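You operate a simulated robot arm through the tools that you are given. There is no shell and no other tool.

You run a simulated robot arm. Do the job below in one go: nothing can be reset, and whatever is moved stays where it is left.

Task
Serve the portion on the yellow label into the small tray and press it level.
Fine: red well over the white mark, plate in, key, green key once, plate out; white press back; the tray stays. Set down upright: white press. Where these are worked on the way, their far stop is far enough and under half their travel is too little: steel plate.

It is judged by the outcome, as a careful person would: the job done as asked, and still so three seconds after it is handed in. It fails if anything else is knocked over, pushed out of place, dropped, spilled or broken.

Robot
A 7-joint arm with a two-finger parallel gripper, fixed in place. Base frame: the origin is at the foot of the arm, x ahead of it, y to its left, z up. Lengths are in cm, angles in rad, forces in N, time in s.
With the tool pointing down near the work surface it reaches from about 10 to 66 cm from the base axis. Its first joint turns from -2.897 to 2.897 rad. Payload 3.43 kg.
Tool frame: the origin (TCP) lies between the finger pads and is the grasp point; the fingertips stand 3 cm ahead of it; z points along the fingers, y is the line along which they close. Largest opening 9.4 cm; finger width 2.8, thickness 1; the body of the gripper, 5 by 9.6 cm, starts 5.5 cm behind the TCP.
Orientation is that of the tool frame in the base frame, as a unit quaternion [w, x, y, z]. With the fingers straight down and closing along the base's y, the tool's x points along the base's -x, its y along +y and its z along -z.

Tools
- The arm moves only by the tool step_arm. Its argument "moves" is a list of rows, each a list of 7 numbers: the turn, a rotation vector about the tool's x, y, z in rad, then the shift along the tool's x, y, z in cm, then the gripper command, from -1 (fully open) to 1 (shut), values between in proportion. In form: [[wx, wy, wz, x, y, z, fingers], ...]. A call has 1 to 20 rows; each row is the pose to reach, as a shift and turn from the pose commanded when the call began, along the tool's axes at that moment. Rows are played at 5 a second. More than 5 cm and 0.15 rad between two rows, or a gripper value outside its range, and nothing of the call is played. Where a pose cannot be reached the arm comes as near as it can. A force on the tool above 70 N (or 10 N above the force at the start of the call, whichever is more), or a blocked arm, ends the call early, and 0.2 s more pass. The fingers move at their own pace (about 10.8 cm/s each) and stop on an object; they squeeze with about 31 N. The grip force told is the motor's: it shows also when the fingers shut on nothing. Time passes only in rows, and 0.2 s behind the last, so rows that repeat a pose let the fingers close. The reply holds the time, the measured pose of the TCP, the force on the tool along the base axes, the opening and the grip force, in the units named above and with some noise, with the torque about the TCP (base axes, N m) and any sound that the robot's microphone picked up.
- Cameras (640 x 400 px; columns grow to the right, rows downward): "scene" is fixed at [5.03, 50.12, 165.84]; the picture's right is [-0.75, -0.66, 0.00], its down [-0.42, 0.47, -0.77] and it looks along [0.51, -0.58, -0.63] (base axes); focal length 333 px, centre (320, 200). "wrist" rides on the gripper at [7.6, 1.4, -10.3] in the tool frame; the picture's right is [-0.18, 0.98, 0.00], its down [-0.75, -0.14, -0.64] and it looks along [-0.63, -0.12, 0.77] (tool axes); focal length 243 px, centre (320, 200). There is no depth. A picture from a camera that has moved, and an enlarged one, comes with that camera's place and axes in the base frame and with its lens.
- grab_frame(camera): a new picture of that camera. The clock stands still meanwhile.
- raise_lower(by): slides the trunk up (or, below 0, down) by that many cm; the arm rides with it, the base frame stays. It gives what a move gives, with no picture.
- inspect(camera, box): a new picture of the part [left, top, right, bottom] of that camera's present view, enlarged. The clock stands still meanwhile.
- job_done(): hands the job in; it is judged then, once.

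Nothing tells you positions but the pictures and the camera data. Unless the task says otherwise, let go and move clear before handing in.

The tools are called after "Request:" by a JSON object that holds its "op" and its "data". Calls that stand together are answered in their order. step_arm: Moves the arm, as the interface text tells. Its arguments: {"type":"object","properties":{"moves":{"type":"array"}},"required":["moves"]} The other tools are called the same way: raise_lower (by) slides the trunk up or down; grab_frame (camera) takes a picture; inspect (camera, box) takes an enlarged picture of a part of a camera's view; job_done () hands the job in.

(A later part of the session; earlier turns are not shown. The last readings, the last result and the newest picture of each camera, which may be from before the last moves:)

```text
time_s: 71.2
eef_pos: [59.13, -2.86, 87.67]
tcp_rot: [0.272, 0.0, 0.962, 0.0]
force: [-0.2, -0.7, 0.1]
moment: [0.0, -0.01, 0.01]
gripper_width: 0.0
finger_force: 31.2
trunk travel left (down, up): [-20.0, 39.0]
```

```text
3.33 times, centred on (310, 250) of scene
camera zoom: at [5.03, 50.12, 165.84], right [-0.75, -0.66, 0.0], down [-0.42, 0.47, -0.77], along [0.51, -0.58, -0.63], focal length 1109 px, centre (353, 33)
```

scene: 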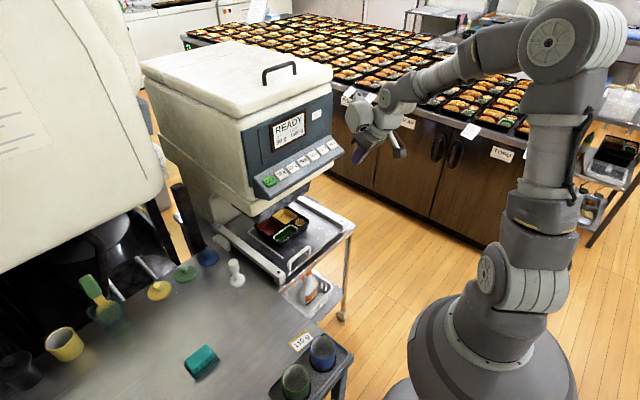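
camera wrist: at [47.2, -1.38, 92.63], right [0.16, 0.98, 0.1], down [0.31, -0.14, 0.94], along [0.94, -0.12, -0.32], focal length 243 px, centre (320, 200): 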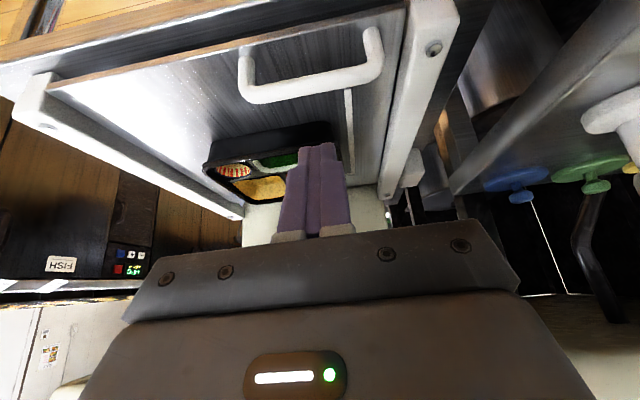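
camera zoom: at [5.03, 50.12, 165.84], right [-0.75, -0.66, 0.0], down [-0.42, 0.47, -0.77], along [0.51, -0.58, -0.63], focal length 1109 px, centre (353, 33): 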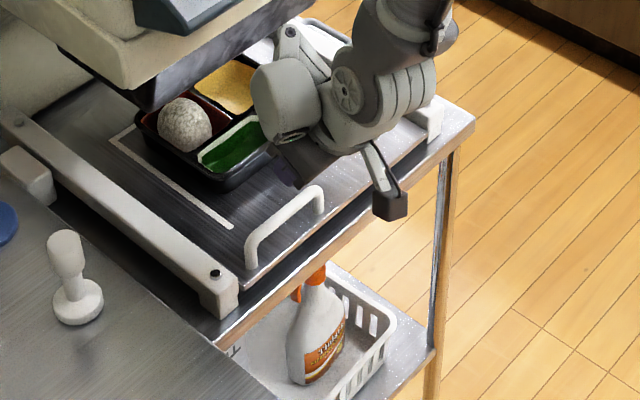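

Request:
{"op": "step_arm", "data": {"moves": [[0, 0, 0, -0.3, 0, 2, 1], [0, 0, 0, -0.3, 0, 4, 1], [0, 0, 0, -0.3, 0, 6, 1], [0, 0, 0, -0.3, 0, 7, 1], [0, 0, 0, -0.3, 0, 7, 1]]}}

Request:
{"op": "inspect", "data": {"camera": "scene", "box": [260, 210, 360, 290]}}

Request:
{"op": "grab_frame", "data": {"camera": "wrist"}}

```text
time_s: 72.4
eef_pos: [62.95, -2.8, 81.9]
tcp_rot: [0.272, 0.0, 0.962, 0.0]
force: [0.6, 0.0, 0.8]
moment: [-0.05, 0.01, 0.01]
gripper_width: 0.01
finger_force: 30.8
trunk travel left (down, up): [-20.0, 39.0]
```

```text
5.00 times, centred on (310, 250) of scene
camera zoom: at [5.03, 50.12, 165.84], right [-0.75, -0.66, 0.0], down [-0.42, 0.47, -0.77], along [0.51, -0.58, -0.63], focal length 1664 px, centre (370, -50)
```

zoom: 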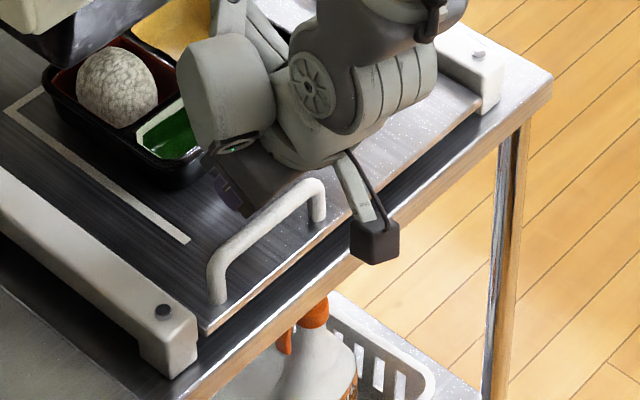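

```text
taken
camera wrist: at [51.03, -1.31, 86.83], right [0.16, 0.98, 0.1], down [0.31, -0.14, 0.94], along [0.94, -0.12, -0.32], focal length 243 px, centre (320, 200)
```

wrist: 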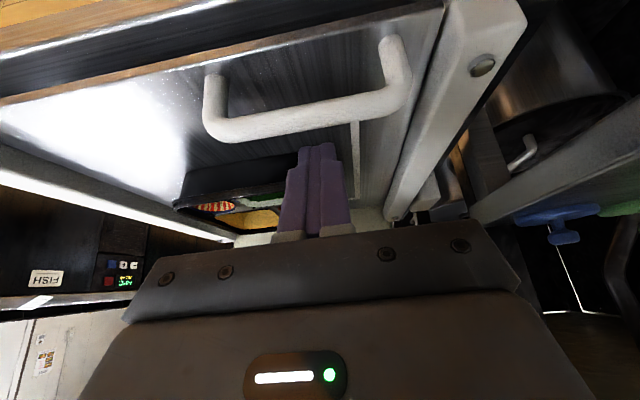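

Request:
{"op": "step_arm", "data": {"moves": [[0, 0, 0, 0, 0, 1, 1], [0, 0, 0, 0, 0, 2, 1], [0, 0, 0, 0, 0, 2.8, 1], [0, 0, 0, 0, 0, 2.8, 1]]}}

Request:
{"op": "inspect", "data": {"camera": "scene", "box": [260, 210, 360, 290]}}

Request:
{"op": "inspect", "data": {"camera": "wrist", "box": [160, 0, 480, 240]}}

```text
time_s: 73.4
eef_pos: [64.4, -2.77, 79.87]
tcp_rot: [0.271, 0.0, 0.962, 0.0]
force: [0.3, -0.5, 0.1]
moment: [-0.07, -0.03, -0.01]
gripper_width: 0.0
finger_force: 30.3
trunk travel left (down, up): [-20.0, 39.0]
```

```text
5.00 times, centred on (310, 250) of scene
camera zoom: at [5.03, 50.12, 165.84], right [-0.75, -0.66, 0.0], down [-0.42, 0.47, -0.77], along [0.51, -0.58, -0.63], focal length 1664 px, centre (370, -50)
```

zoom: 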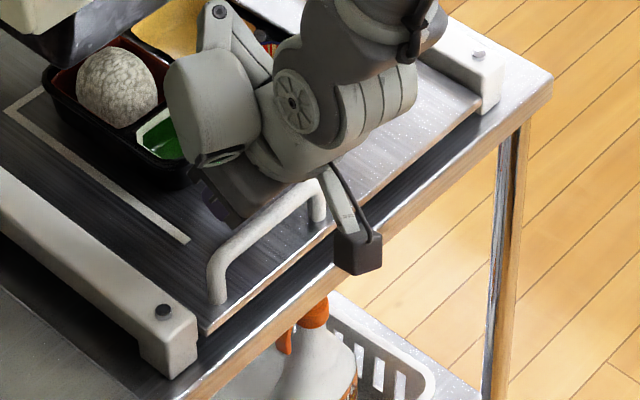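

```text
1.67 times, centred on (320, 120) of wrist
camera zoom: at [52.45, -1.34, 84.68], right [0.16, 0.98, 0.1], down [0.31, -0.14, 0.94], along [0.94, -0.12, -0.32], focal length 404 px, centre (320, 333)
```

zoom: 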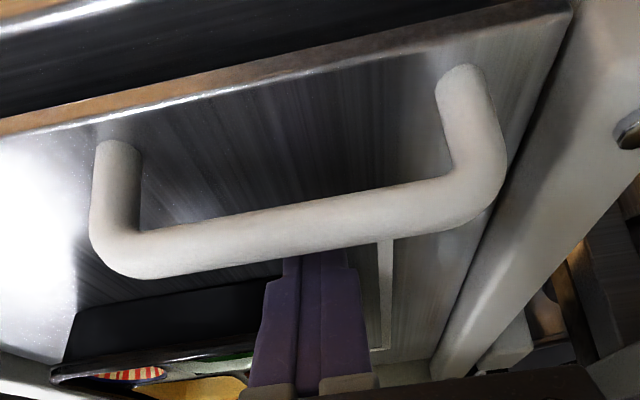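

The fingertips are hooked behind the bar. I'll pull slowly toward me.

Request:
{"op": "step_arm", "data": {"moves": [[0, 0, 0, 0.21, 0, 0.34, 1], [0, 0, 0, 0.64, 0, 0.08, 1], [0, 0, 0, 1.06, 0, -0.18, 1], [0, 0, 0, 1.4, 0, -0.39, 1], [0, 0, 0, 1.75, 0, -0.6, 1], [0, 0, 0, 2.17, 0, -0.86, 1], [0, 0, 0, 2.6, 0, -1.12, 1], [0, 0, 0, 3.03, 0, -1.39, 1], [0, 0, 0, 3.45, 0, -1.65, 1], [0, 0, 0, 3.9, 0, -1.92, 1], [0, 0, 0, 3.9, 0, -1.92, 1]]}}

Request:
{"op": "inspect", "data": {"camera": "scene", "box": [240, 190, 380, 310]}}

```text
time_s: 75.8
eef_pos: [60.1, -2.69, 79.19]
tcp_rot: [0.271, 0.0, 0.963, 0.0]
force: [0.2, 0.0, 0.1]
moment: [0.01, -0.05, -0.01]
gripper_width: 0.03
finger_force: 30.6
trunk travel left (down, up): [-20.0, 39.0]
```

```text
3.33 times, centred on (310, 250) of scene
camera zoom: at [5.03, 50.12, 165.84], right [-0.75, -0.66, 0.0], down [-0.42, 0.47, -0.77], along [0.51, -0.58, -0.63], focal length 1109 px, centre (353, 33)
```

zoom: 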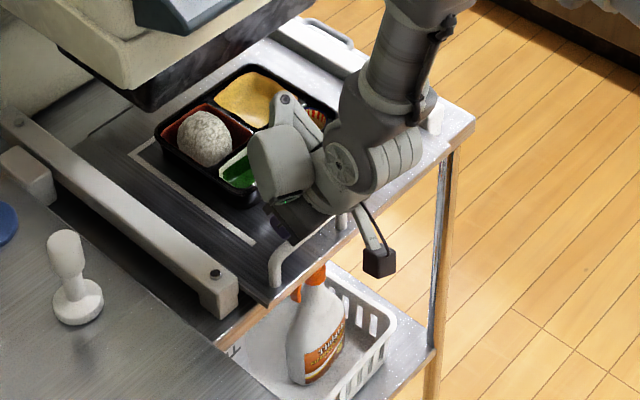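

The plate is following. I'll continue pulling at an even pace.

Request:
{"op": "step_arm", "data": {"moves": [[0, 0, 0, 0.35, 0, -0.21, 1], [0, 0, 0, 0.9, 0, -0.55, 1], [0, 0, 0, 1.55, 0, -0.95, 1], [0, 0, 0, 2.2, 0, -1.35, 1], [0, 0, 0, 2.9, 0, -1.78, 1], [0, 0, 0, 3.6, 0, -2.21, 1], [0, 0, 0, 4.3, 0, -2.64, 1], [0, 0, 0, 5.0, 0, -3.07, 1], [0, 0, 0, 5.7, 0, -3.5, 1], [0, 0, 0, 6.4, 0, -3.92, 1], [0, 0, 0, 7.0, 0, -4.29, 1], [0, 0, 0, 7.5, 0, -4.6, 1], [0, 0, 0, 7.9, 0, -4.84, 1], [0, 0, 0, 8.1, 0, -4.97, 1], [0, 0, 0, 8.1, 0, -4.97, 1]]}}

Request:
{"op": "inspect", "data": {"camera": "scene", "box": [240, 190, 380, 310]}}

```text
time_s: 79.0
eef_pos: [50.64, -2.8, 79.46]
tcp_rot: [0.272, 0.0, 0.962, 0.0]
force: [1.0, 1.5, 1.6]
moment: [0.0, 0.0, -0.04]
gripper_width: 0.02
finger_force: 30.8
trunk travel left (down, up): [-20.0, 39.0]
```

```text
3.33 times, centred on (310, 250) of scene
camera zoom: at [5.03, 50.12, 165.84], right [-0.75, -0.66, 0.0], down [-0.42, 0.47, -0.77], along [0.51, -0.58, -0.63], focal length 1109 px, centre (353, 33)
```

zoom: 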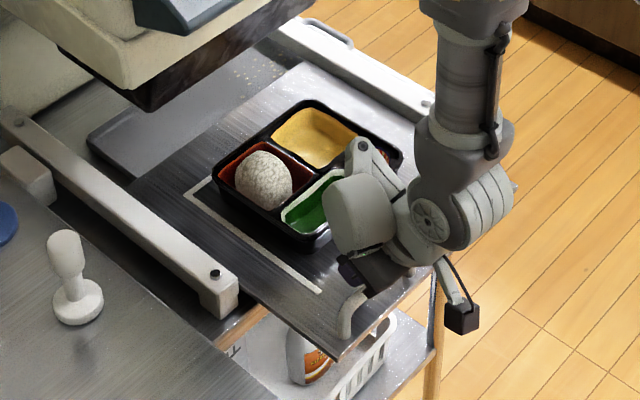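

Now I'll keep pulling while bringing the tool back to vertical as it comes closer to me.

Request:
{"op": "step_arm", "data": {"moves": [[0, 0.03, 0, 0.35, 0, -0.21, 1], [0, 0.08, 0, 0.95, 0, -0.58, 1], [0, 0.13, 0, 1.6, 0, -0.98, 1], [0, 0.18, 0, 2.25, 0, -1.38, 1], [0, 0.23, 0, 2.9, 0, -1.78, 1], [0, 0.28, 0, 3.55, 0, -2.18, 1], [0, 0.33, 0, 4.2, 0, -2.58, 1], [0, 0.38, 0, 4.85, 0, -2.97, 1], [0, 0.43, 0, 5.5, 0, -3.37, 1], [0, 0.48, 0, 6.15, 0, -3.77, 1], [0, 0.52, 0, 6.8, 0, -4.17, 1], [0, 0.55, 0, 7.45, 0, -4.57, 1], [0, 0.55, 0, 8.1, 0, -4.97, 1], [0, 0.55, 0, 8.5, 0, -5.21, 1], [0, 0.55, 0, 8.5, 0, -5.21, 1]]}}

Request:
{"op": "inspect", "data": {"camera": "scene", "box": [260, 190, 420, 330]}}

```text
time_s: 82.2
eef_pos: [40.53, -2.74, 79.36]
tcp_rot: [0.0, -0.001, 1.0, 0.0]
force: [0.6, 0.9, -0.2]
moment: [-0.03, -0.02, -0.04]
gripper_width: 0.0
finger_force: 31.0
trunk travel left (down, up): [-20.0, 39.0]
```

```text
2.86 times, centred on (340, 260) of scene
camera zoom: at [5.03, 50.12, 165.84], right [-0.75, -0.66, 0.0], down [-0.42, 0.47, -0.77], along [0.51, -0.58, -0.63], focal length 951 px, centre (263, 29)
```

zoom: 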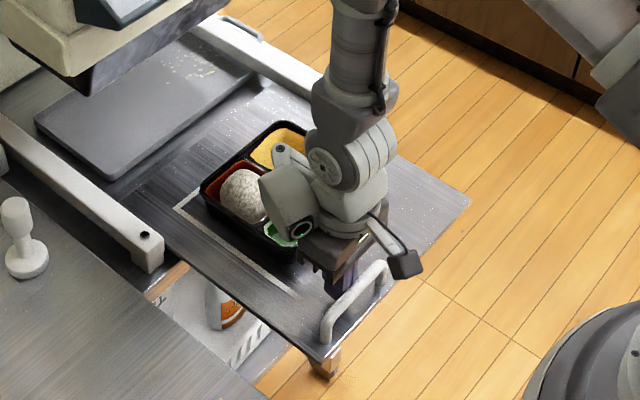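

Request:
{"op": "step_arm", "data": {"moves": [[0, 0, 0, 0.4, 0, 0, 1], [0, 0, 0, 0.9, 0, 0, 1], [0, 0, 0, 1.4, 0, 0, 1], [0, 0, 0, 1.9, 0, 0, 1], [0, 0, 0, 2.2, 0, 0, 1], [0, 0, 0, 2.2, 0, 0, 1]]}}

```text
time_s: 83.6
eef_pos: [38.43, -2.83, 79.43]
tcp_rot: [0.0, 0.0, 1.0, 0.0]
force: [2.1, 0.9, -0.4]
moment: [0.01, -0.05, -0.03]
gripper_width: 0.02
finger_force: 31.3
trunk travel left (down, up): [-20.0, 39.0]
```

Request:
{"op": "step_arm", "data": {"moves": [[0, 0, 0, 0.2, 0, 0, 1], [0, 0, 0, 0.4, 0, 0, 1], [0, 0, 0, 0.4, 0, 0, 1]]}}

Request:
{"op": "inspect", "data": {"camera": "scene", "box": [260, 190, 420, 330]}}

```text
time_s: 84.4
eef_pos: [38.07, -2.72, 79.39]
tcp_rot: [0.0, 0.0, 1.0, 0.0]
force: [5.6, 2.0, 0.0]
moment: [0.03, -0.08, -0.04]
gripper_width: 0.01
finger_force: 31.2
trunk travel left (down, up): [-20.0, 39.0]
```

```text
2.86 times, centred on (340, 260) of scene
camera zoom: at [5.03, 50.12, 165.84], right [-0.75, -0.66, 0.0], down [-0.42, 0.47, -0.77], along [0.51, -0.58, -0.63], focal length 951 px, centre (263, 29)
```

zoom: 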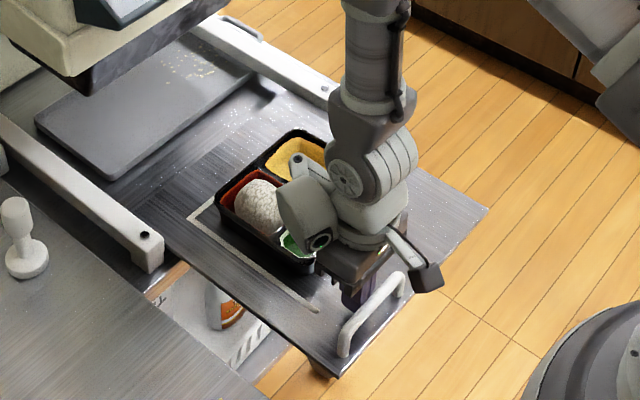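

Request:
{"op": "step_arm", "data": {"moves": [[0, 0, 0, 0.15, 0, 0, 1], [0, 0, 0, 0.3, 0, 0, 1], [0, 0, 0, 0.3, 0, 0, 1]]}}

```text
time_s: 85.2
eef_pos: [37.73, -2.81, 79.28]
tcp_rot: [-0.001, 0.0, 1.0, -0.001]
force: [3.8, 0.5, 1.2]
moment: [-0.02, -0.02, -0.02]
gripper_width: 0.0
finger_force: 30.8
trunk travel left (down, up): [-20.0, 39.0]
```

The plate is fully out, and the tray with its rice mound is intact on it. I'll unhook and rise, then look at the mound and the white press.

Request:
{"op": "step_arm", "data": {"moves": [[0, 0, 0, -0.7, 0, 0, 1], [0, 0, 0, -0.7, 0, -2, 1], [0, 0, 0, -0.7, 0, -6, 1], [0, 0, 0, -0.7, 0, -10, 1], [0, 0, 0, -0.7, 0, -14, 1], [0, 0, 0, -0.7, 0, -18, 1], [0, 0, 0, -0.7, 0, -22, 1], [0, 0, 0, -0.7, 0, -22, 1]]}}

Request:
{"op": "grab_frame", "data": {"camera": "wrist"}}

Request:
{"op": "inspect", "data": {"camera": "scene", "box": [220, 190, 380, 310]}}

```text
time_s: 87.0
eef_pos: [38.68, -3.02, 101.63]
tcp_rot: [0.0, 0.0, 1.0, 0.0]
force: [0.8, 0.5, 0.3]
moment: [-0.03, -0.01, 0.03]
gripper_width: 0.01
finger_force: 30.8
trunk travel left (down, up): [-20.0, 39.0]
```

```text
taken
camera wrist: at [30.92, -1.51, 112.08], right [0.18, 0.98, 0.0], down [0.75, -0.14, 0.64], along [0.63, -0.12, -0.77], focal length 243 px, centre (320, 200)
```

wrist: 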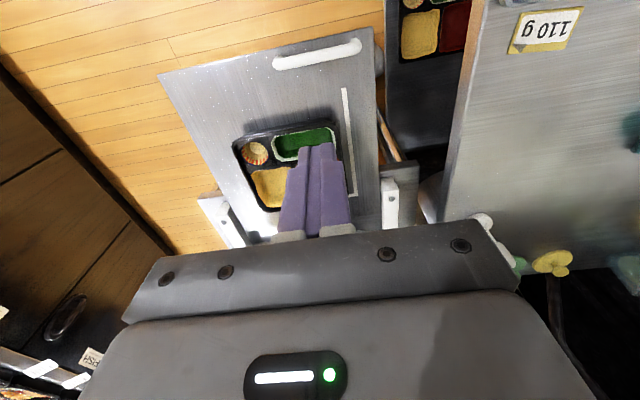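

```text
3.33 times, centred on (300, 250) of scene
camera zoom: at [5.03, 50.12, 165.84], right [-0.75, -0.66, 0.0], down [-0.42, 0.47, -0.77], along [0.51, -0.58, -0.63], focal length 1109 px, centre (387, 33)
```

zoom: 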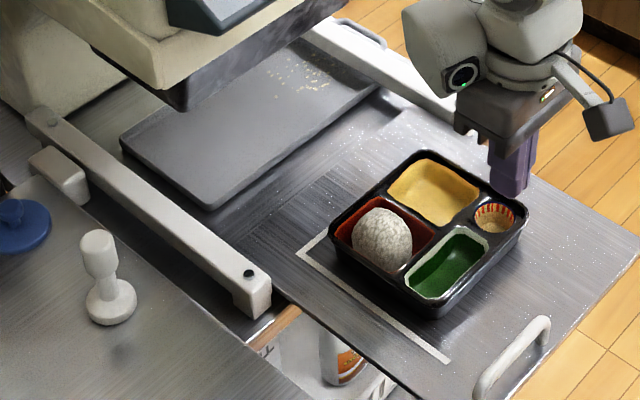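

The rice mound sits inside the red well. I'll move over toward the white press with the fingers open to locate it precisely.

Request:
{"op": "step_arm", "data": {"moves": [[0, 0, 0, -2.2, 2.8, 0, 0.5], [0, 0, 0, -4.5, 5.6, 0, 0], [0, 0, 0, -6.8, 8.4, 0, -0.5], [0, 0, 0, -9.1, 11.2, 0, -1], [0, 0, 0, -11.4, 14.0, 0, -1], [0, 0, 0, -13.7, 16.8, 0, -1], [0, 0, 0, -16.0, 19.6, 0, -1], [0, 0, 0, -18.3, 22.3, 0, -1], [0, 0, 0, -18.3, 22.3, 0, -1]]}}

Request:
{"op": "grab_frame", "data": {"camera": "wrist"}}

Request:
{"op": "grab_frame", "data": {"camera": "scene"}}

```text
time_s: 89.0
eef_pos: [56.48, 19.44, 101.24]
tcp_rot: [0.0, 0.0, 1.0, -0.001]
force: [-0.6, 0.3, 0.2]
moment: [0.01, 0.0, -0.05]
gripper_width: 9.38
finger_force: 0.1
trunk travel left (down, up): [-20.0, 39.0]
```

```text
taken
camera wrist: at [48.89, 20.86, 111.68], right [0.18, 0.98, 0.0], down [0.75, -0.14, 0.64], along [0.63, -0.12, -0.77], focal length 243 px, centre (320, 200)
```

wrist: 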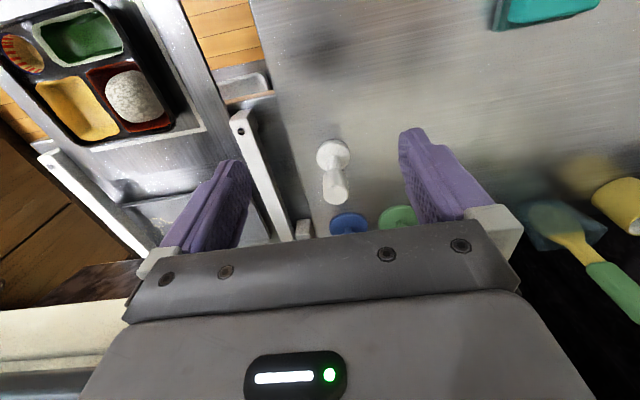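

```text
taken
```

scene: 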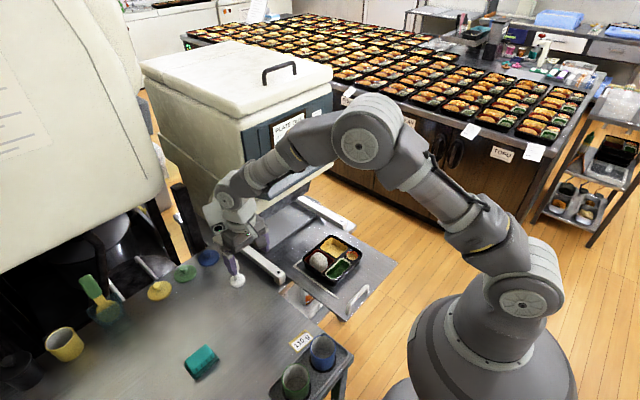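

Request:
{"op": "inspect", "data": {"camera": "wrist", "box": [270, 110, 400, 220]}}

Request:
{"op": "inspect", "data": {"camera": "scene", "box": [190, 210, 290, 310]}}

Request:
{"op": "inspect", "data": {"camera": "wrist", "box": [0, 0, 240, 180]}}

```text
3.64 times, centred on (335, 165) of wrist
camera zoom: at [48.89, 20.86, 111.68], right [0.18, 0.98, 0.0], down [0.75, -0.14, 0.64], along [0.63, -0.12, -0.77], focal length 882 px, centre (266, 327)
```

zoom: 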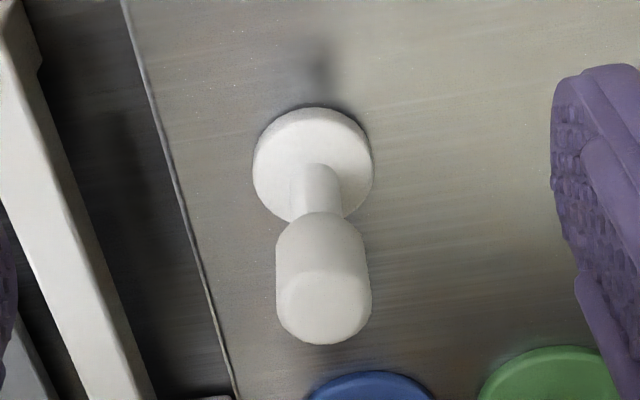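

```text
4.00 times, centred on (240, 260) of scene
camera zoom: at [5.03, 50.12, 165.84], right [-0.75, -0.66, 0.0], down [-0.42, 0.47, -0.77], along [0.51, -0.58, -0.63], focal length 1331 px, centre (640, -40)
```

zoom: 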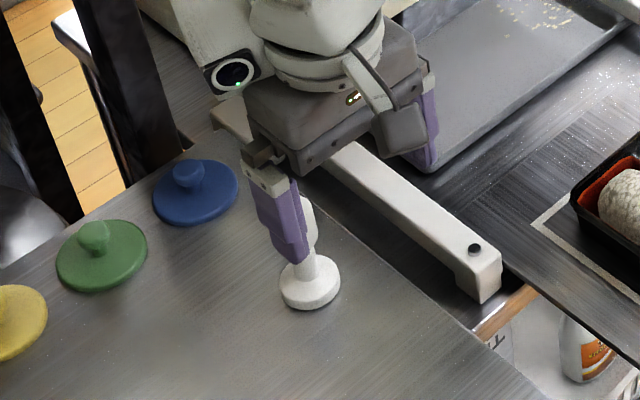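

```text
2.22 times, centred on (120, 90) of wrist
camera zoom: at [48.89, 20.86, 111.68], right [0.18, 0.98, 0.0], down [0.75, -0.14, 0.64], along [0.63, -0.12, -0.77], focal length 539 px, centre (764, 444)
```

zoom: 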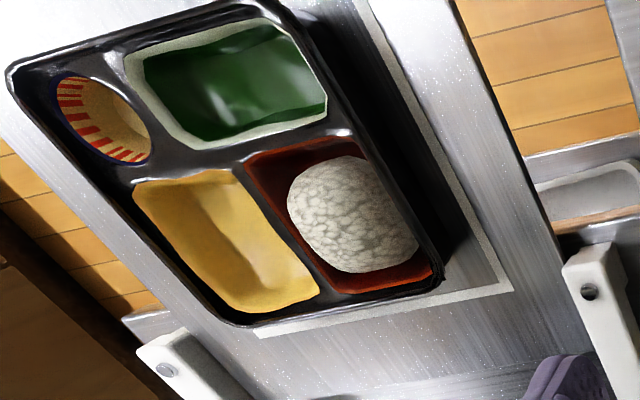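

The press stands at about (65.5, 19.4), with its knob from z≈86.4 to 91 and a foot 4.5 cm across. I'll come in with a slight outward tilt for reach, fingers open on either side of the knob.

Request:
{"op": "step_arm", "data": {"moves": [[0, -0.1, 0, -2.2, 0, 1.5, -1], [0, -0.2, 0, -4.4, 0, 3.0, -1], [0, -0.3, 0, -6.6, 0, 5.2, -1], [0, -0.3, 0, -6.6, 0, 5.2, -1]]}}

Request:
{"op": "grab_frame", "data": {"camera": "wrist"}}

Request:
{"op": "inspect", "data": {"camera": "scene", "box": [190, 210, 290, 310]}}

```text
time_s: 90.0
eef_pos: [63.39, 19.58, 96.07]
tcp_rot: [0.15, 0.0, 0.989, 0.0]
force: [0.5, -0.1, 1.4]
moment: [-0.03, 0.0, -0.05]
gripper_width: 9.38
finger_force: 0.0
trunk travel left (down, up): [-20.0, 39.0]
```

```text
taken
camera wrist: at [52.96, 21.01, 103.69], right [0.18, 0.98, 0.05], down [0.53, -0.14, 0.84], along [0.83, -0.12, -0.55], focal length 243 px, centre (320, 200)
```

wrist: 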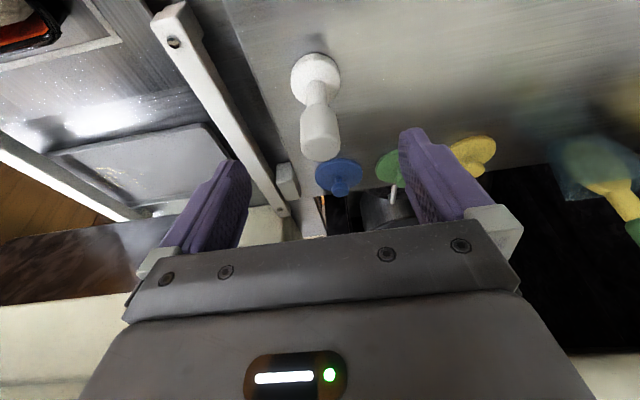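

```text
4.00 times, centred on (240, 260) of scene
camera zoom: at [5.03, 50.12, 165.84], right [-0.75, -0.66, 0.0], down [-0.42, 0.47, -0.77], along [0.51, -0.58, -0.63], focal length 1331 px, centre (640, -40)
```

zoom: 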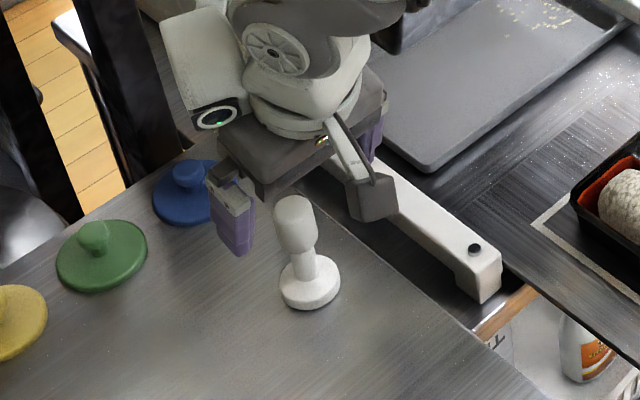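

Request:
{"op": "step_arm", "data": {"moves": [[0, 0, 0, 0.1, -0.1, 2, -1], [0, 0, 0, 0.2, -0.1, 4, -1], [0, 0, 0, 0.2, -0.1, 6, -1], [0, 0, 0, 0.2, -0.1, 7.2, -1], [0, 0, 0, 0.2, -0.1, 8, -1], [0, 0, 0, 0.2, -0.1, 8, -1]]}}

Request:
{"op": "grab_frame", "data": {"camera": "wrist"}}

Request:
{"op": "inspect", "data": {"camera": "scene", "box": [190, 210, 290, 310]}}

```text
time_s: 91.4
eef_pos: [65.34, 19.38, 88.44]
tcp_rot: [0.15, 0.0, 0.989, 0.0]
force: [0.4, 0.3, 0.3]
moment: [-0.03, -0.01, -0.02]
gripper_width: 9.41
finger_force: 0.1
trunk travel left (down, up): [-20.0, 39.0]
```

```text
taken
camera wrist: at [55.02, 20.89, 96.08], right [0.18, 0.98, 0.05], down [0.53, -0.14, 0.84], along [0.83, -0.12, -0.55], focal length 243 px, centre (320, 200)
```

wrist: 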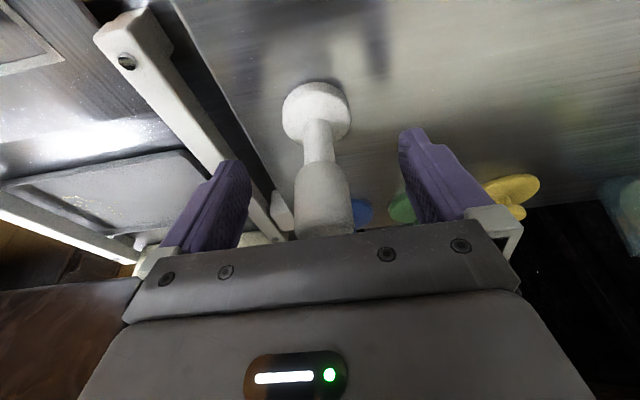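

```text
4.00 times, centred on (240, 260) of scene
camera zoom: at [5.03, 50.12, 165.84], right [-0.75, -0.66, 0.0], down [-0.42, 0.47, -0.77], along [0.51, -0.58, -0.63], focal length 1331 px, centre (640, -40)
```

zoom: 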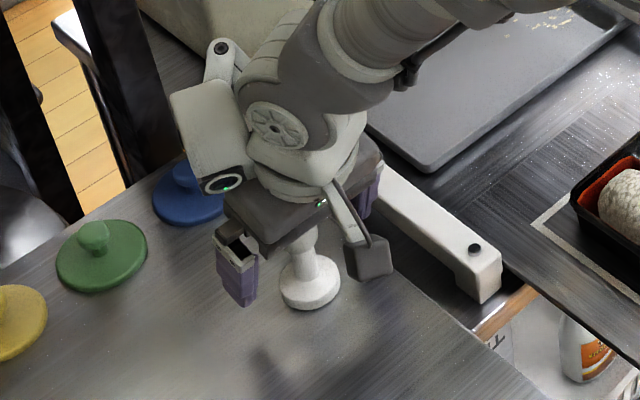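

The knob is centred between the fingers. I'll close on it.

Request:
{"op": "step_arm", "data": {"moves": [[0, 0, 0, 0, 0, 0, -0.5], [0, 0, 0, 0, 0, 0, 0], [0, 0, 0, 0, 0, 0, 0.2], [0, 0, 0, 0, 0, 0, 0.35], [0, 0, 0, 0, 0, 0, 0.5], [0, 0, 0, 0, 0, 0, 1], [0, 0, 0, 0, 0, 0, 1], [0, 0, 0, 0, 0, 0, 1]]}}

Request:
{"op": "grab_frame", "data": {"camera": "wrist"}}

Request:
{"op": "inspect", "data": {"camera": "scene", "box": [190, 210, 290, 310]}}

```text
time_s: 93.2
eef_pos: [65.33, 19.31, 88.48]
tcp_rot: [0.15, 0.0, 0.989, 0.0]
force: [-0.6, 0.4, -1.0]
moment: [0.05, -0.03, 0.02]
gripper_width: 3.18
finger_force: 31.0
trunk travel left (down, up): [-20.0, 39.0]
```

```text
taken
camera wrist: at [55.01, 20.9, 96.09], right [0.18, 0.98, 0.05], down [0.53, -0.14, 0.84], along [0.83, -0.12, -0.55], focal length 243 px, centre (320, 200)
```

wrist: 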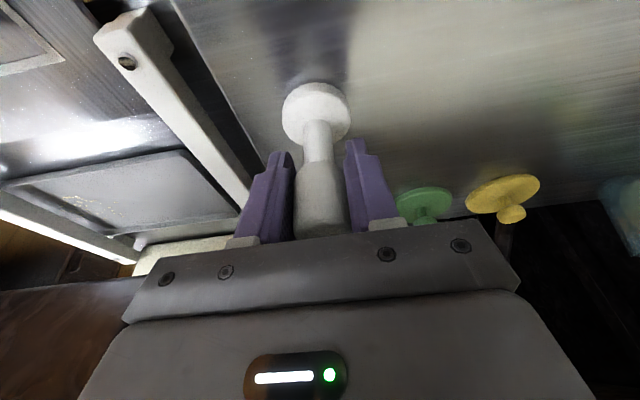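

```text
4.00 times, centred on (240, 260) of scene
camera zoom: at [5.03, 50.12, 165.84], right [-0.75, -0.66, 0.0], down [-0.42, 0.47, -0.77], along [0.51, -0.58, -0.63], focal length 1331 px, centre (640, -40)
```

zoom: 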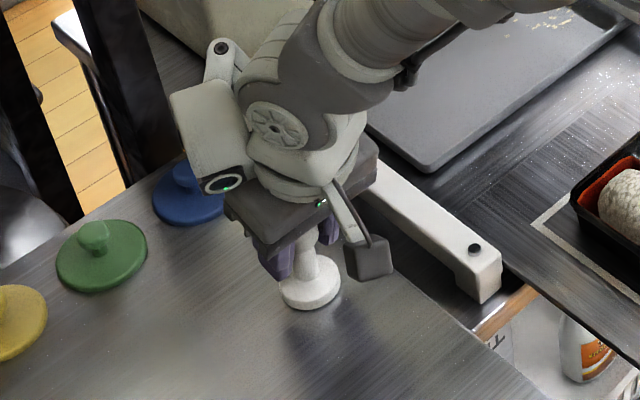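

The press is gripped at 3.2 cm. I'll lift it straight up and check that it stays upright.

Request:
{"op": "step_arm", "data": {"moves": [[0, 0, 0, -0.15, 0, -0.48, 1], [0, 0, 0, -0.44, 0, -1.43, 1], [0, 0, 0, -0.89, 0, -2.87, 1], [0, 0, 0, -1.48, 0, -4.78, 1], [0, 0, 0, -2.07, 0, -6.69, 1], [0, 0, 0, -2.07, 0, -6.69, 1]]}}

Request:
{"op": "grab_frame", "data": {"camera": "wrist"}}

Request:
{"op": "inspect", "data": {"camera": "scene", "box": [190, 190, 310, 310]}}

```text
time_s: 94.6
eef_pos: [65.57, 19.5, 95.47]
tcp_rot: [0.15, -0.001, 0.989, 0.0]
force: [0.4, 0.0, 0.1]
moment: [0.03, 0.01, -0.01]
gripper_width: 3.22
finger_force: 31.3
trunk travel left (down, up): [-20.0, 39.0]
```

```text
taken
camera wrist: at [55.11, 20.91, 103.26], right [0.18, 0.98, 0.05], down [0.53, -0.14, 0.84], along [0.83, -0.12, -0.55], focal length 243 px, centre (320, 200)
```

wrist: 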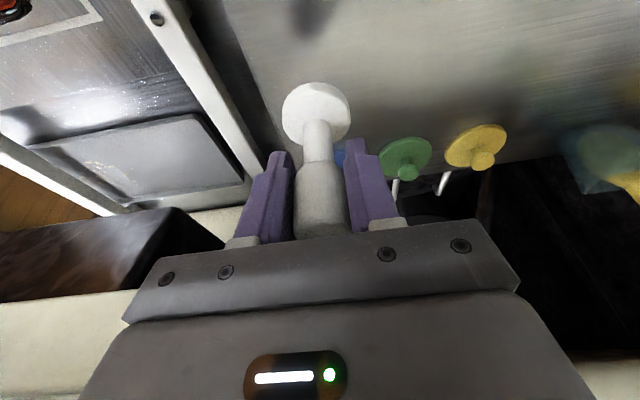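

```text
3.33 times, centred on (250, 250) of scene
camera zoom: at [5.03, 50.12, 165.84], right [-0.75, -0.66, 0.0], down [-0.42, 0.47, -0.77], along [0.51, -0.58, -0.63], focal length 1109 px, centre (553, 33)
```

zoom: 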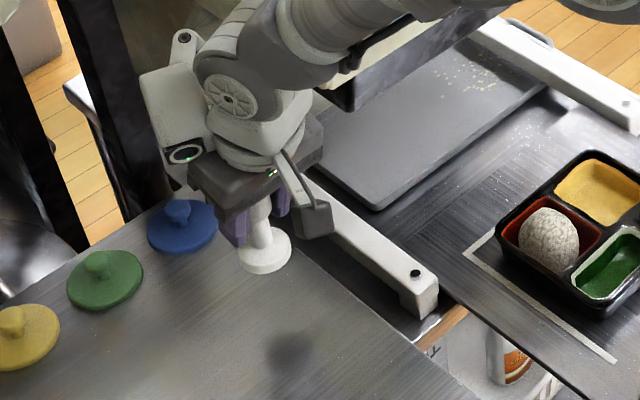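

The press is upright and held firmly. I'll bring it back toward me first to stay clear of the machine, then across to above the rice.

Request:
{"op": "step_arm", "data": {"moves": [[0, 0, 0, 2.67, -0.5, -0.83, 1], [0, 0, 0, 5.35, -1.5, -1.66, 1], [0, 0, 0, 8.0, -3, -2.49, 1], [0, 0, 0, 10.6, -5.5, -3.29, 1], [0, 0, 0, 10.6, -8.5, -3.29, 1], [0, 0, 0, 10.6, -11.5, -3.29, 1], [0, 0, 0, 10.6, -14.5, -3.29, 1], [0, 0, 0, 10.6, -17.5, -3.29, 1], [0, 0, 0, 10.6, -20.5, -3.29, 1], [0, 0, 0, 10.6, -23.0, -3.29, 1], [0, 0, 0, 10.6, -25.2, -3.29, 1], [0, 0, 0, 10.6, -25.2, -3.29, 1]]}}

Request:
{"op": "grab_frame", "data": {"camera": "wrist"}}

Request:
{"op": "inspect", "data": {"camera": "scene", "box": [250, 190, 370, 290]}}

```text
time_s: 97.2
eef_pos: [54.5, -5.9, 95.52]
tcp_rot: [0.15, 0.0, 0.989, 0.0]
force: [-0.2, -0.3, -0.9]
moment: [0.02, -0.02, 0.0]
gripper_width: 3.18
finger_force: 30.7
trunk travel left (down, up): [-20.0, 39.0]
```

```text
taken
camera wrist: at [44.19, -4.42, 103.22], right [0.18, 0.98, 0.05], down [0.53, -0.14, 0.84], along [0.83, -0.12, -0.55], focal length 243 px, centre (320, 200)
```

wrist: 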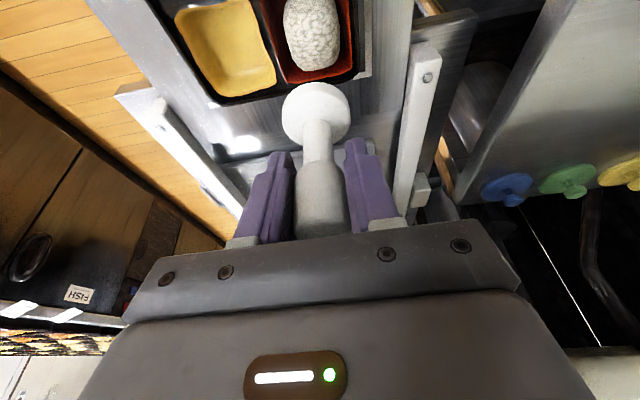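

```text
4.00 times, centred on (310, 240) of scene
camera zoom: at [5.03, 50.12, 165.84], right [-0.75, -0.66, 0.0], down [-0.42, 0.47, -0.77], along [0.51, -0.58, -0.63], focal length 1331 px, centre (360, 40)
```

zoom: 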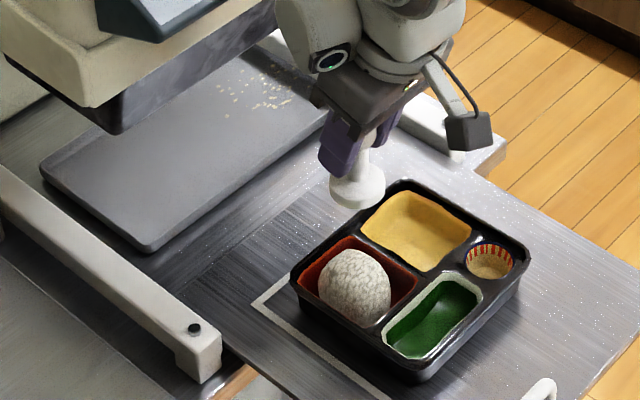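

The press foot is above the mound, within a few millimetres of the well centre. I'll lower it to just over the rice.

Request:
{"op": "step_arm", "data": {"moves": [[0, 0, 0, 0.45, 0, 1.43, 1], [0, 0, 0, 0.89, 0, 2.87, 1], [0, 0, 0, 1.33, 0, 4.3, 1], [0, 0, 0, 1.66, 0, 5.35, 1], [0, 0, 0, 1.93, 0, 6.2, 1], [0, 0, 0, 1.93, 0, 6.2, 1]]}}

Request:
{"op": "inspect", "data": {"camera": "scene", "box": [280, 220, 360, 290]}}

Request:
{"op": "inspect", "data": {"camera": "wrist", "box": [180, 0, 460, 200]}}

```text
time_s: 98.6
eef_pos: [54.51, -5.78, 89.11]
tcp_rot: [0.15, 0.0, 0.989, 0.0]
force: [0.2, -0.7, -1.5]
moment: [-0.01, 0.02, 0.0]
gripper_width: 3.19
finger_force: 30.8
trunk travel left (down, up): [-20.0, 39.0]
```

```text
5.71 times, centred on (320, 255) of scene
camera zoom: at [5.03, 50.12, 165.84], right [-0.75, -0.66, 0.0], down [-0.42, 0.47, -0.77], along [0.51, -0.58, -0.63], focal length 1901 px, centre (320, -114)
```

zoom: 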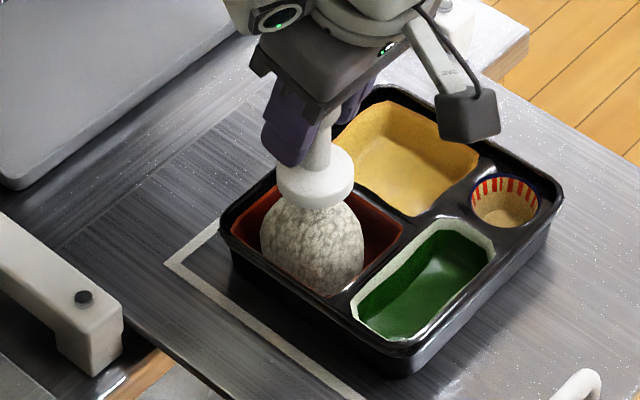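

```text
2.00 times, centred on (320, 100) of wrist
camera zoom: at [44.12, -4.26, 96.7], right [0.18, 0.98, 0.05], down [0.53, -0.14, 0.84], along [0.83, -0.12, -0.55], focal length 485 px, centre (320, 400)
```

zoom: 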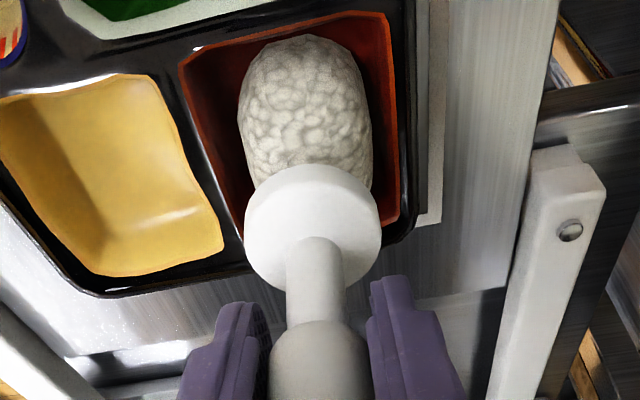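

Request:
{"op": "step_arm", "data": {"moves": [[0, 0, 0, 0.12, 0, 0.38, 1], [0, 0, 0, 0.24, 0, 0.76, 1], [0, 0, 0, 0.36, 0, 1.15, 1], [0, 0, 0, 0.36, 0, 1.15, 1]]}}

Request:
{"op": "inspect", "data": {"camera": "scene", "box": [280, 220, 360, 290]}}

```text
time_s: 99.6
eef_pos: [54.37, -5.93, 87.82]
tcp_rot: [0.149, 0.0, 0.989, 0.001]
force: [0.7, 0.2, -1.9]
moment: [0.0, 0.02, -0.01]
gripper_width: 3.17
finger_force: 30.9
trunk travel left (down, up): [-20.0, 39.0]
```

```text
5.71 times, centred on (320, 255) of scene
camera zoom: at [5.03, 50.12, 165.84], right [-0.75, -0.66, 0.0], down [-0.42, 0.47, -0.77], along [0.51, -0.58, -0.63], focal length 1901 px, centre (320, -114)
```

zoom: 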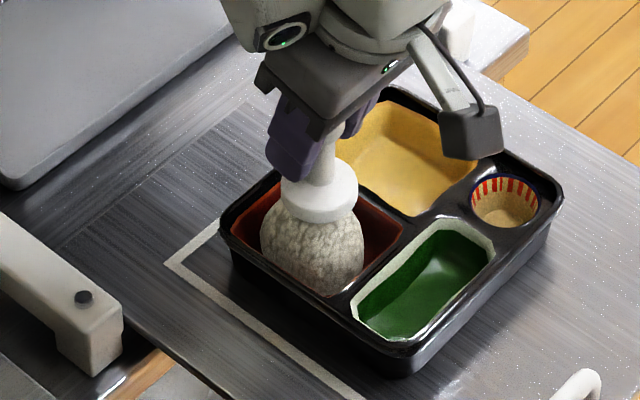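

Request:
{"op": "step_arm", "data": {"moves": [[0, 0, 0, 0.12, 0, 0.38, 1], [0, 0, 0, 0.24, 0, 0.76, 1], [0, 0, 0, 0.24, 0, 0.76, 1]]}}

Request:
{"op": "inspect", "data": {"camera": "scene", "box": [280, 220, 360, 290]}}

```text
time_s: 100.4
eef_pos: [54.4, -5.83, 87.0]
tcp_rot: [0.149, 0.0, 0.989, 0.0]
force: [-0.5, -0.4, -1.2]
moment: [-0.01, 0.0, -0.01]
gripper_width: 3.14
finger_force: 30.9
trunk travel left (down, up): [-20.0, 39.0]
```

```text
5.71 times, centred on (320, 255) of scene
camera zoom: at [5.03, 50.12, 165.84], right [-0.75, -0.66, 0.0], down [-0.42, 0.47, -0.77], along [0.51, -0.58, -0.63], focal length 1901 px, centre (320, -114)
```

zoom: 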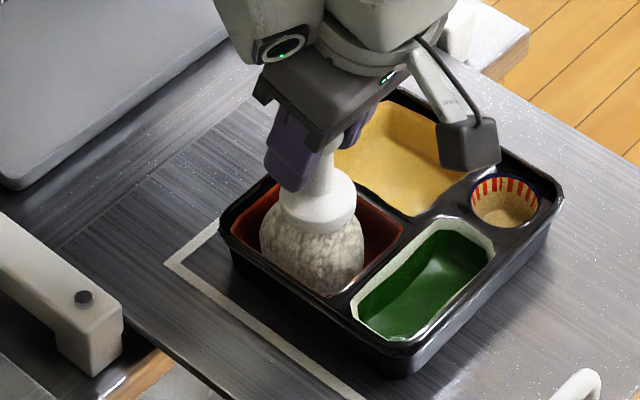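

Request:
{"op": "step_arm", "data": {"moves": [[0, 0, 0, 0.12, 0, 0.38, 1], [0, 0, 0, 0.24, 0, 0.76, 1], [0, 0, 0, 0.24, 0, 0.76, 1]]}}

Request:
{"op": "inspect", "data": {"camera": "scene", "box": [280, 220, 360, 290]}}

```text
time_s: 101.2
eef_pos: [54.33, -5.86, 86.16]
tcp_rot: [0.149, 0.0, 0.989, -0.001]
force: [0.5, 0.0, -0.6]
moment: [-0.06, -0.01, 0.0]
gripper_width: 3.18
finger_force: 31.0
trunk travel left (down, up): [-20.0, 39.0]
```

```text
5.71 times, centred on (320, 255) of scene
camera zoom: at [5.03, 50.12, 165.84], right [-0.75, -0.66, 0.0], down [-0.42, 0.47, -0.77], along [0.51, -0.58, -0.63], focal length 1901 px, centre (320, -114)
```

zoom: 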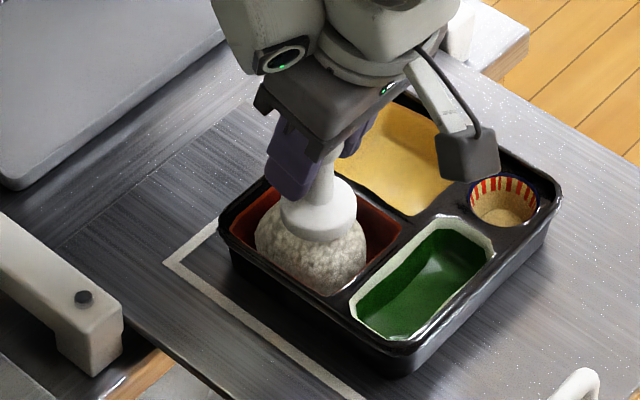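

The mound is already spreading under the foot. I'll keep pressing gently.

Request:
{"op": "step_arm", "data": {"moves": [[0, 0, 0, 0.12, 0, 0.38, 1], [0, 0, 0, 0.24, 0, 0.76, 1], [0, 0, 0, 0.24, 0, 0.76, 1]]}}

Request:
{"op": "inspect", "data": {"camera": "scene", "box": [280, 220, 360, 290]}}

```text
time_s: 102.0
eef_pos: [54.37, -5.79, 85.28]
tcp_rot: [0.149, -0.001, 0.989, 0.0]
force: [-0.5, 0.6, -1.5]
moment: [0.02, -0.04, 0.03]
gripper_width: 3.17
finger_force: 31.5
trunk travel left (down, up): [-20.0, 39.0]
```

```text
5.71 times, centred on (320, 255) of scene
camera zoom: at [5.03, 50.12, 165.84], right [-0.75, -0.66, 0.0], down [-0.42, 0.47, -0.77], along [0.51, -0.58, -0.63], focal length 1901 px, centre (320, -114)
```

zoom: 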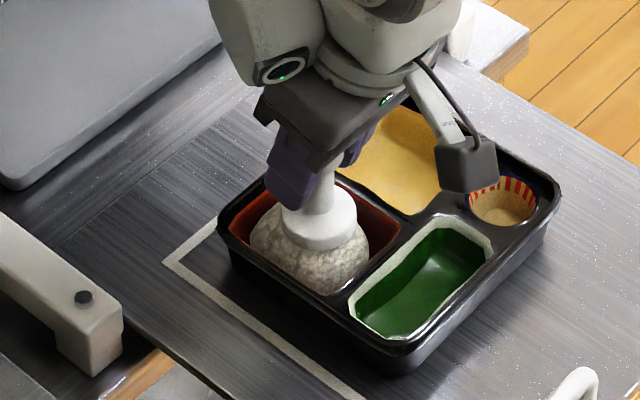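

Request:
{"op": "step_arm", "data": {"moves": [[0, 0, 0, 0.12, 0, 0.38, 1], [0, 0, 0, 0.21, 0, 0.67, 1], [0, 0, 0, 0.21, 0, 0.67, 1]]}}

Request:
{"op": "inspect", "data": {"camera": "scene", "box": [280, 220, 360, 290]}}

```text
time_s: 102.8
eef_pos: [54.3, -5.85, 84.78]
tcp_rot: [0.149, 0.0, 0.989, 0.0]
force: [-1.1, 0.0, 2.2]
moment: [-0.02, 0.0, 0.05]
gripper_width: 3.14
finger_force: 31.2
trunk travel left (down, up): [-20.0, 39.0]
```

```text
5.71 times, centred on (320, 255) of scene
camera zoom: at [5.03, 50.12, 165.84], right [-0.75, -0.66, 0.0], down [-0.42, 0.47, -0.77], along [0.51, -0.58, -0.63], focal length 1901 px, centre (320, -114)
```

zoom: 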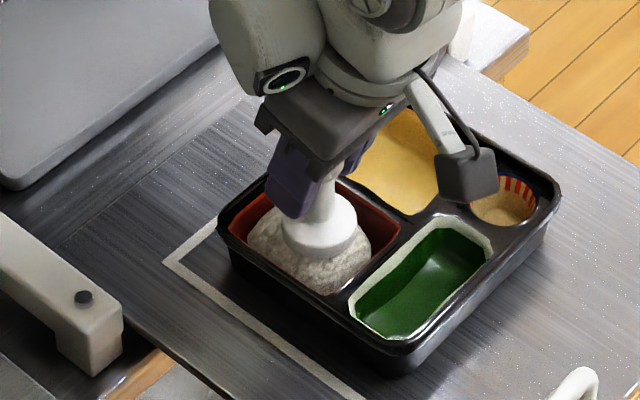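

Request:
{"op": "step_arm", "data": {"moves": [[0, 0, 0, 0.06, 0, 0.19, 1], [0, 0, 0, 0.12, 0, 0.38, 1], [0, 0, 0, 0.12, 0, 0.38, 1]]}}

Request:
{"op": "inspect", "data": {"camera": "scene", "box": [280, 220, 360, 290]}}

```text
time_s: 103.6
eef_pos: [54.36, -5.81, 84.56]
tcp_rot: [0.152, 0.0, 0.988, 0.0]
force: [1.2, 0.7, 35.6]
moment: [0.0, -0.1, -0.01]
gripper_width: 3.16
finger_force: 30.9
trunk travel left (down, up): [-20.0, 39.0]
```

```text
5.71 times, centred on (320, 255) of scene
camera zoom: at [5.03, 50.12, 165.84], right [-0.75, -0.66, 0.0], down [-0.42, 0.47, -0.77], along [0.51, -0.58, -0.63], focal length 1901 px, centre (320, -114)
```

zoom: 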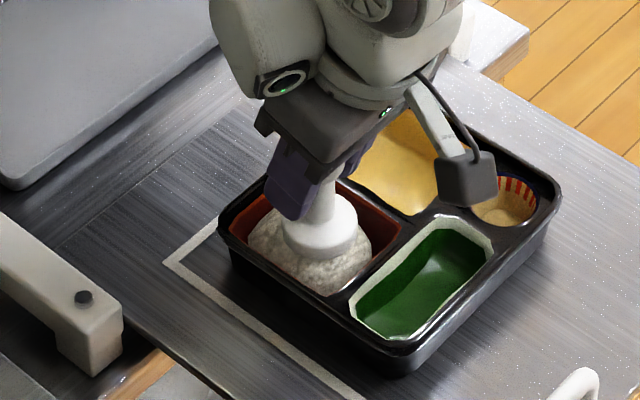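

The rice resists firmly now (36 N), so it has been pressed down. I'll ease off, lift straight up and look at the surface.

Request:
{"op": "step_arm", "data": {"moves": [[0, 0, 0, 0, 0, 0, 1], [0, 0, 0, -0.12, 0, -0.38, 1], [0, 0, 0, -0.3, 0, -0.95, 1], [0, 0, 0, -0.59, 0, -1.9, 1], [0, 0, 0, -1.19, 0, -3.8, 1], [0, 0, 0, -2.08, 0, -6.7, 1], [0, 0, 0, -2.97, 0, -9.55, 1], [0, 0, 0, -2.97, 0, -9.55, 1]]}}

Request:
{"op": "inspect", "data": {"camera": "scene", "box": [280, 220, 360, 290]}}

Request:
{"op": "inspect", "data": {"camera": "wrist", "box": [180, 0, 460, 200]}}

```text
time_s: 105.4
eef_pos: [54.43, -5.8, 94.21]
tcp_rot: [0.149, 0.001, 0.989, 0.0]
force: [-0.2, 0.1, -1.8]
moment: [0.06, -0.01, 0.0]
gripper_width: 3.14
finger_force: 31.0
trunk travel left (down, up): [-20.0, 39.0]
```

```text
5.71 times, centred on (320, 255) of scene
camera zoom: at [5.03, 50.12, 165.84], right [-0.75, -0.66, 0.0], down [-0.42, 0.47, -0.77], along [0.51, -0.58, -0.63], focal length 1901 px, centre (320, -114)
```

zoom: 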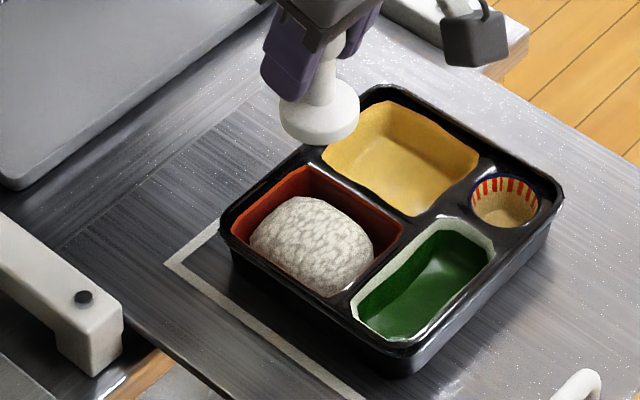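

```text
2.00 times, centred on (320, 100) of wrist
camera zoom: at [44.04, -4.27, 101.96], right [0.18, 0.98, 0.05], down [0.53, -0.14, 0.84], along [0.83, -0.12, -0.55], focal length 485 px, centre (320, 400)
```

zoom: 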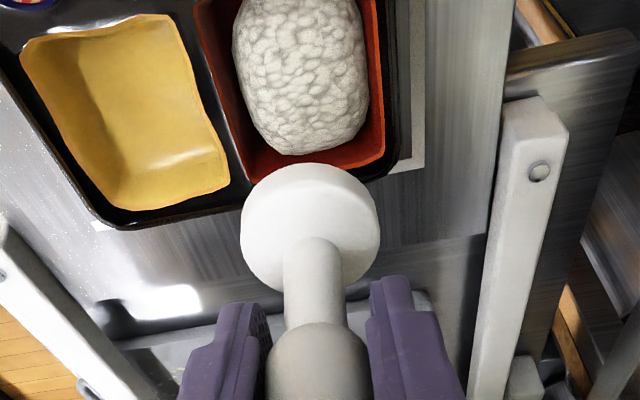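

Request:
{"op": "inspect", "data": {"camera": "scene", "box": [302, 240, 342, 275]}}

Request:
{"op": "inspect", "data": {"camera": "wrist", "box": [260, 0, 400, 100]}}

```text
11.43 times, centred on (322, 258) of scene
camera zoom: at [5.03, 50.12, 165.84], right [-0.75, -0.66, 0.0], down [-0.42, 0.47, -0.77], along [0.51, -0.58, -0.63], focal length 3802 px, centre (297, -457)
```

zoom: 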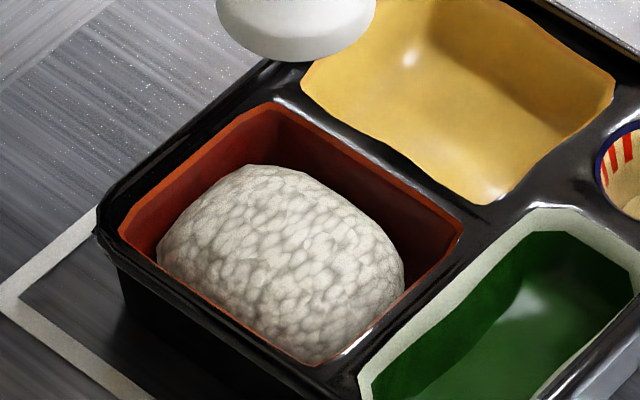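

```text
4.00 times, centred on (330, 50) of wrist
camera zoom: at [44.04, -4.27, 101.96], right [0.18, 0.98, 0.05], down [0.53, -0.14, 0.84], along [0.83, -0.12, -0.55], focal length 970 px, centre (280, 800)
```

zoom: 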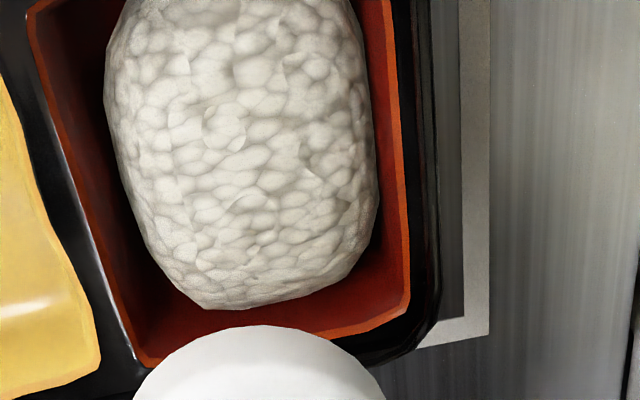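

The portion is clearly flatter. To be sure it is fully level, I'll press once more at the same spot, a little more firmly, and compare the depth reached.

Request:
{"op": "step_arm", "data": {"moves": [[0, 0, 0, 0.59, 0, 1.9, 1], [0, 0, 0, 1.48, 0, 4.78, 1], [0, 0, 0, 2.37, 0, 7.64, 1], [0, 0, 0, 2.73, 0, 8.78, 1], [0, 0, 0, 2.85, 0, 9.17, 1], [0, 0, 0, 2.85, 0, 9.17, 1]]}}

```text
time_s: 106.8
eef_pos: [54.3, -5.77, 84.66]
tcp_rot: [0.149, 0.0, 0.989, 0.0]
force: [0.0, 0.8, -0.9]
moment: [-0.01, 0.01, -0.03]
gripper_width: 3.12
finger_force: 31.1
trunk travel left (down, up): [-20.0, 39.0]
```

Request:
{"op": "step_arm", "data": {"moves": [[0, 0, 0, 0.06, 0, 0.19, 1], [0, 0, 0, 0.06, 0, 0.19, 1]]}}

Request:
{"op": "step_arm", "data": {"moves": [[0, 0, 0, 0.06, 0, 0.19, 1], [0, 0, 0, 0.06, 0, 0.19, 1]]}}

```text
time_s: 107.4
eef_pos: [54.27, -5.64, 84.51]
tcp_rot: [0.15, 0.0, 0.989, 0.0]
force: [1.3, 0.8, 9.3]
moment: [-0.02, -0.05, -0.02]
gripper_width: 3.13
finger_force: 31.2
trunk travel left (down, up): [-20.0, 39.0]
```

```text
time_s: 108.0
eef_pos: [54.21, -5.7, 84.45]
tcp_rot: [0.152, 0.0, 0.988, 0.001]
force: [1.6, 0.6, 34.5]
moment: [-0.01, -0.01, 0.02]
gripper_width: 3.12
finger_force: 31.2
trunk travel left (down, up): [-20.0, 39.0]
```

Request:
{"op": "step_arm", "data": {"moves": [[0, 0, 0, 0.045, 0, 0.14, 1], [0, 0, 0, 0.045, 0, 0.14, 1], [0, 0, 0, 0.045, 0, 0.14, 1]]}}

Request:
{"op": "inspect", "data": {"camera": "scene", "box": [302, 240, 342, 275]}}

```text
time_s: 108.8
eef_pos: [54.11, -5.72, 84.24]
tcp_rot: [0.151, 0.001, 0.988, -0.001]
force: [3.7, 1.4, 38.4]
moment: [-0.05, -0.02, 0.03]
gripper_width: 3.11
finger_force: 31.3
trunk travel left (down, up): [-20.0, 39.0]
```

```text
11.43 times, centred on (322, 258) of scene
camera zoom: at [5.03, 50.12, 165.84], right [-0.75, -0.66, 0.0], down [-0.42, 0.47, -0.77], along [0.51, -0.58, -0.63], focal length 3802 px, centre (297, -457)
```

zoom: 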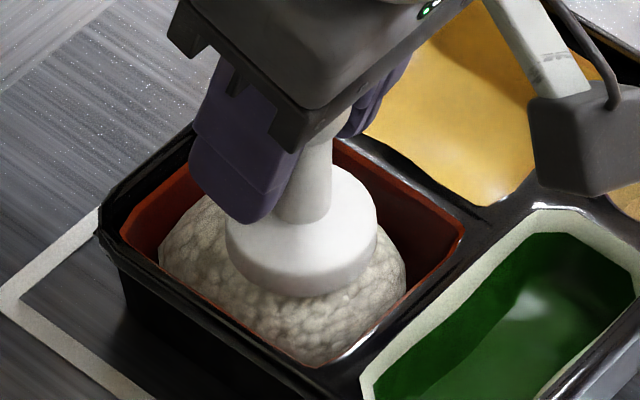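

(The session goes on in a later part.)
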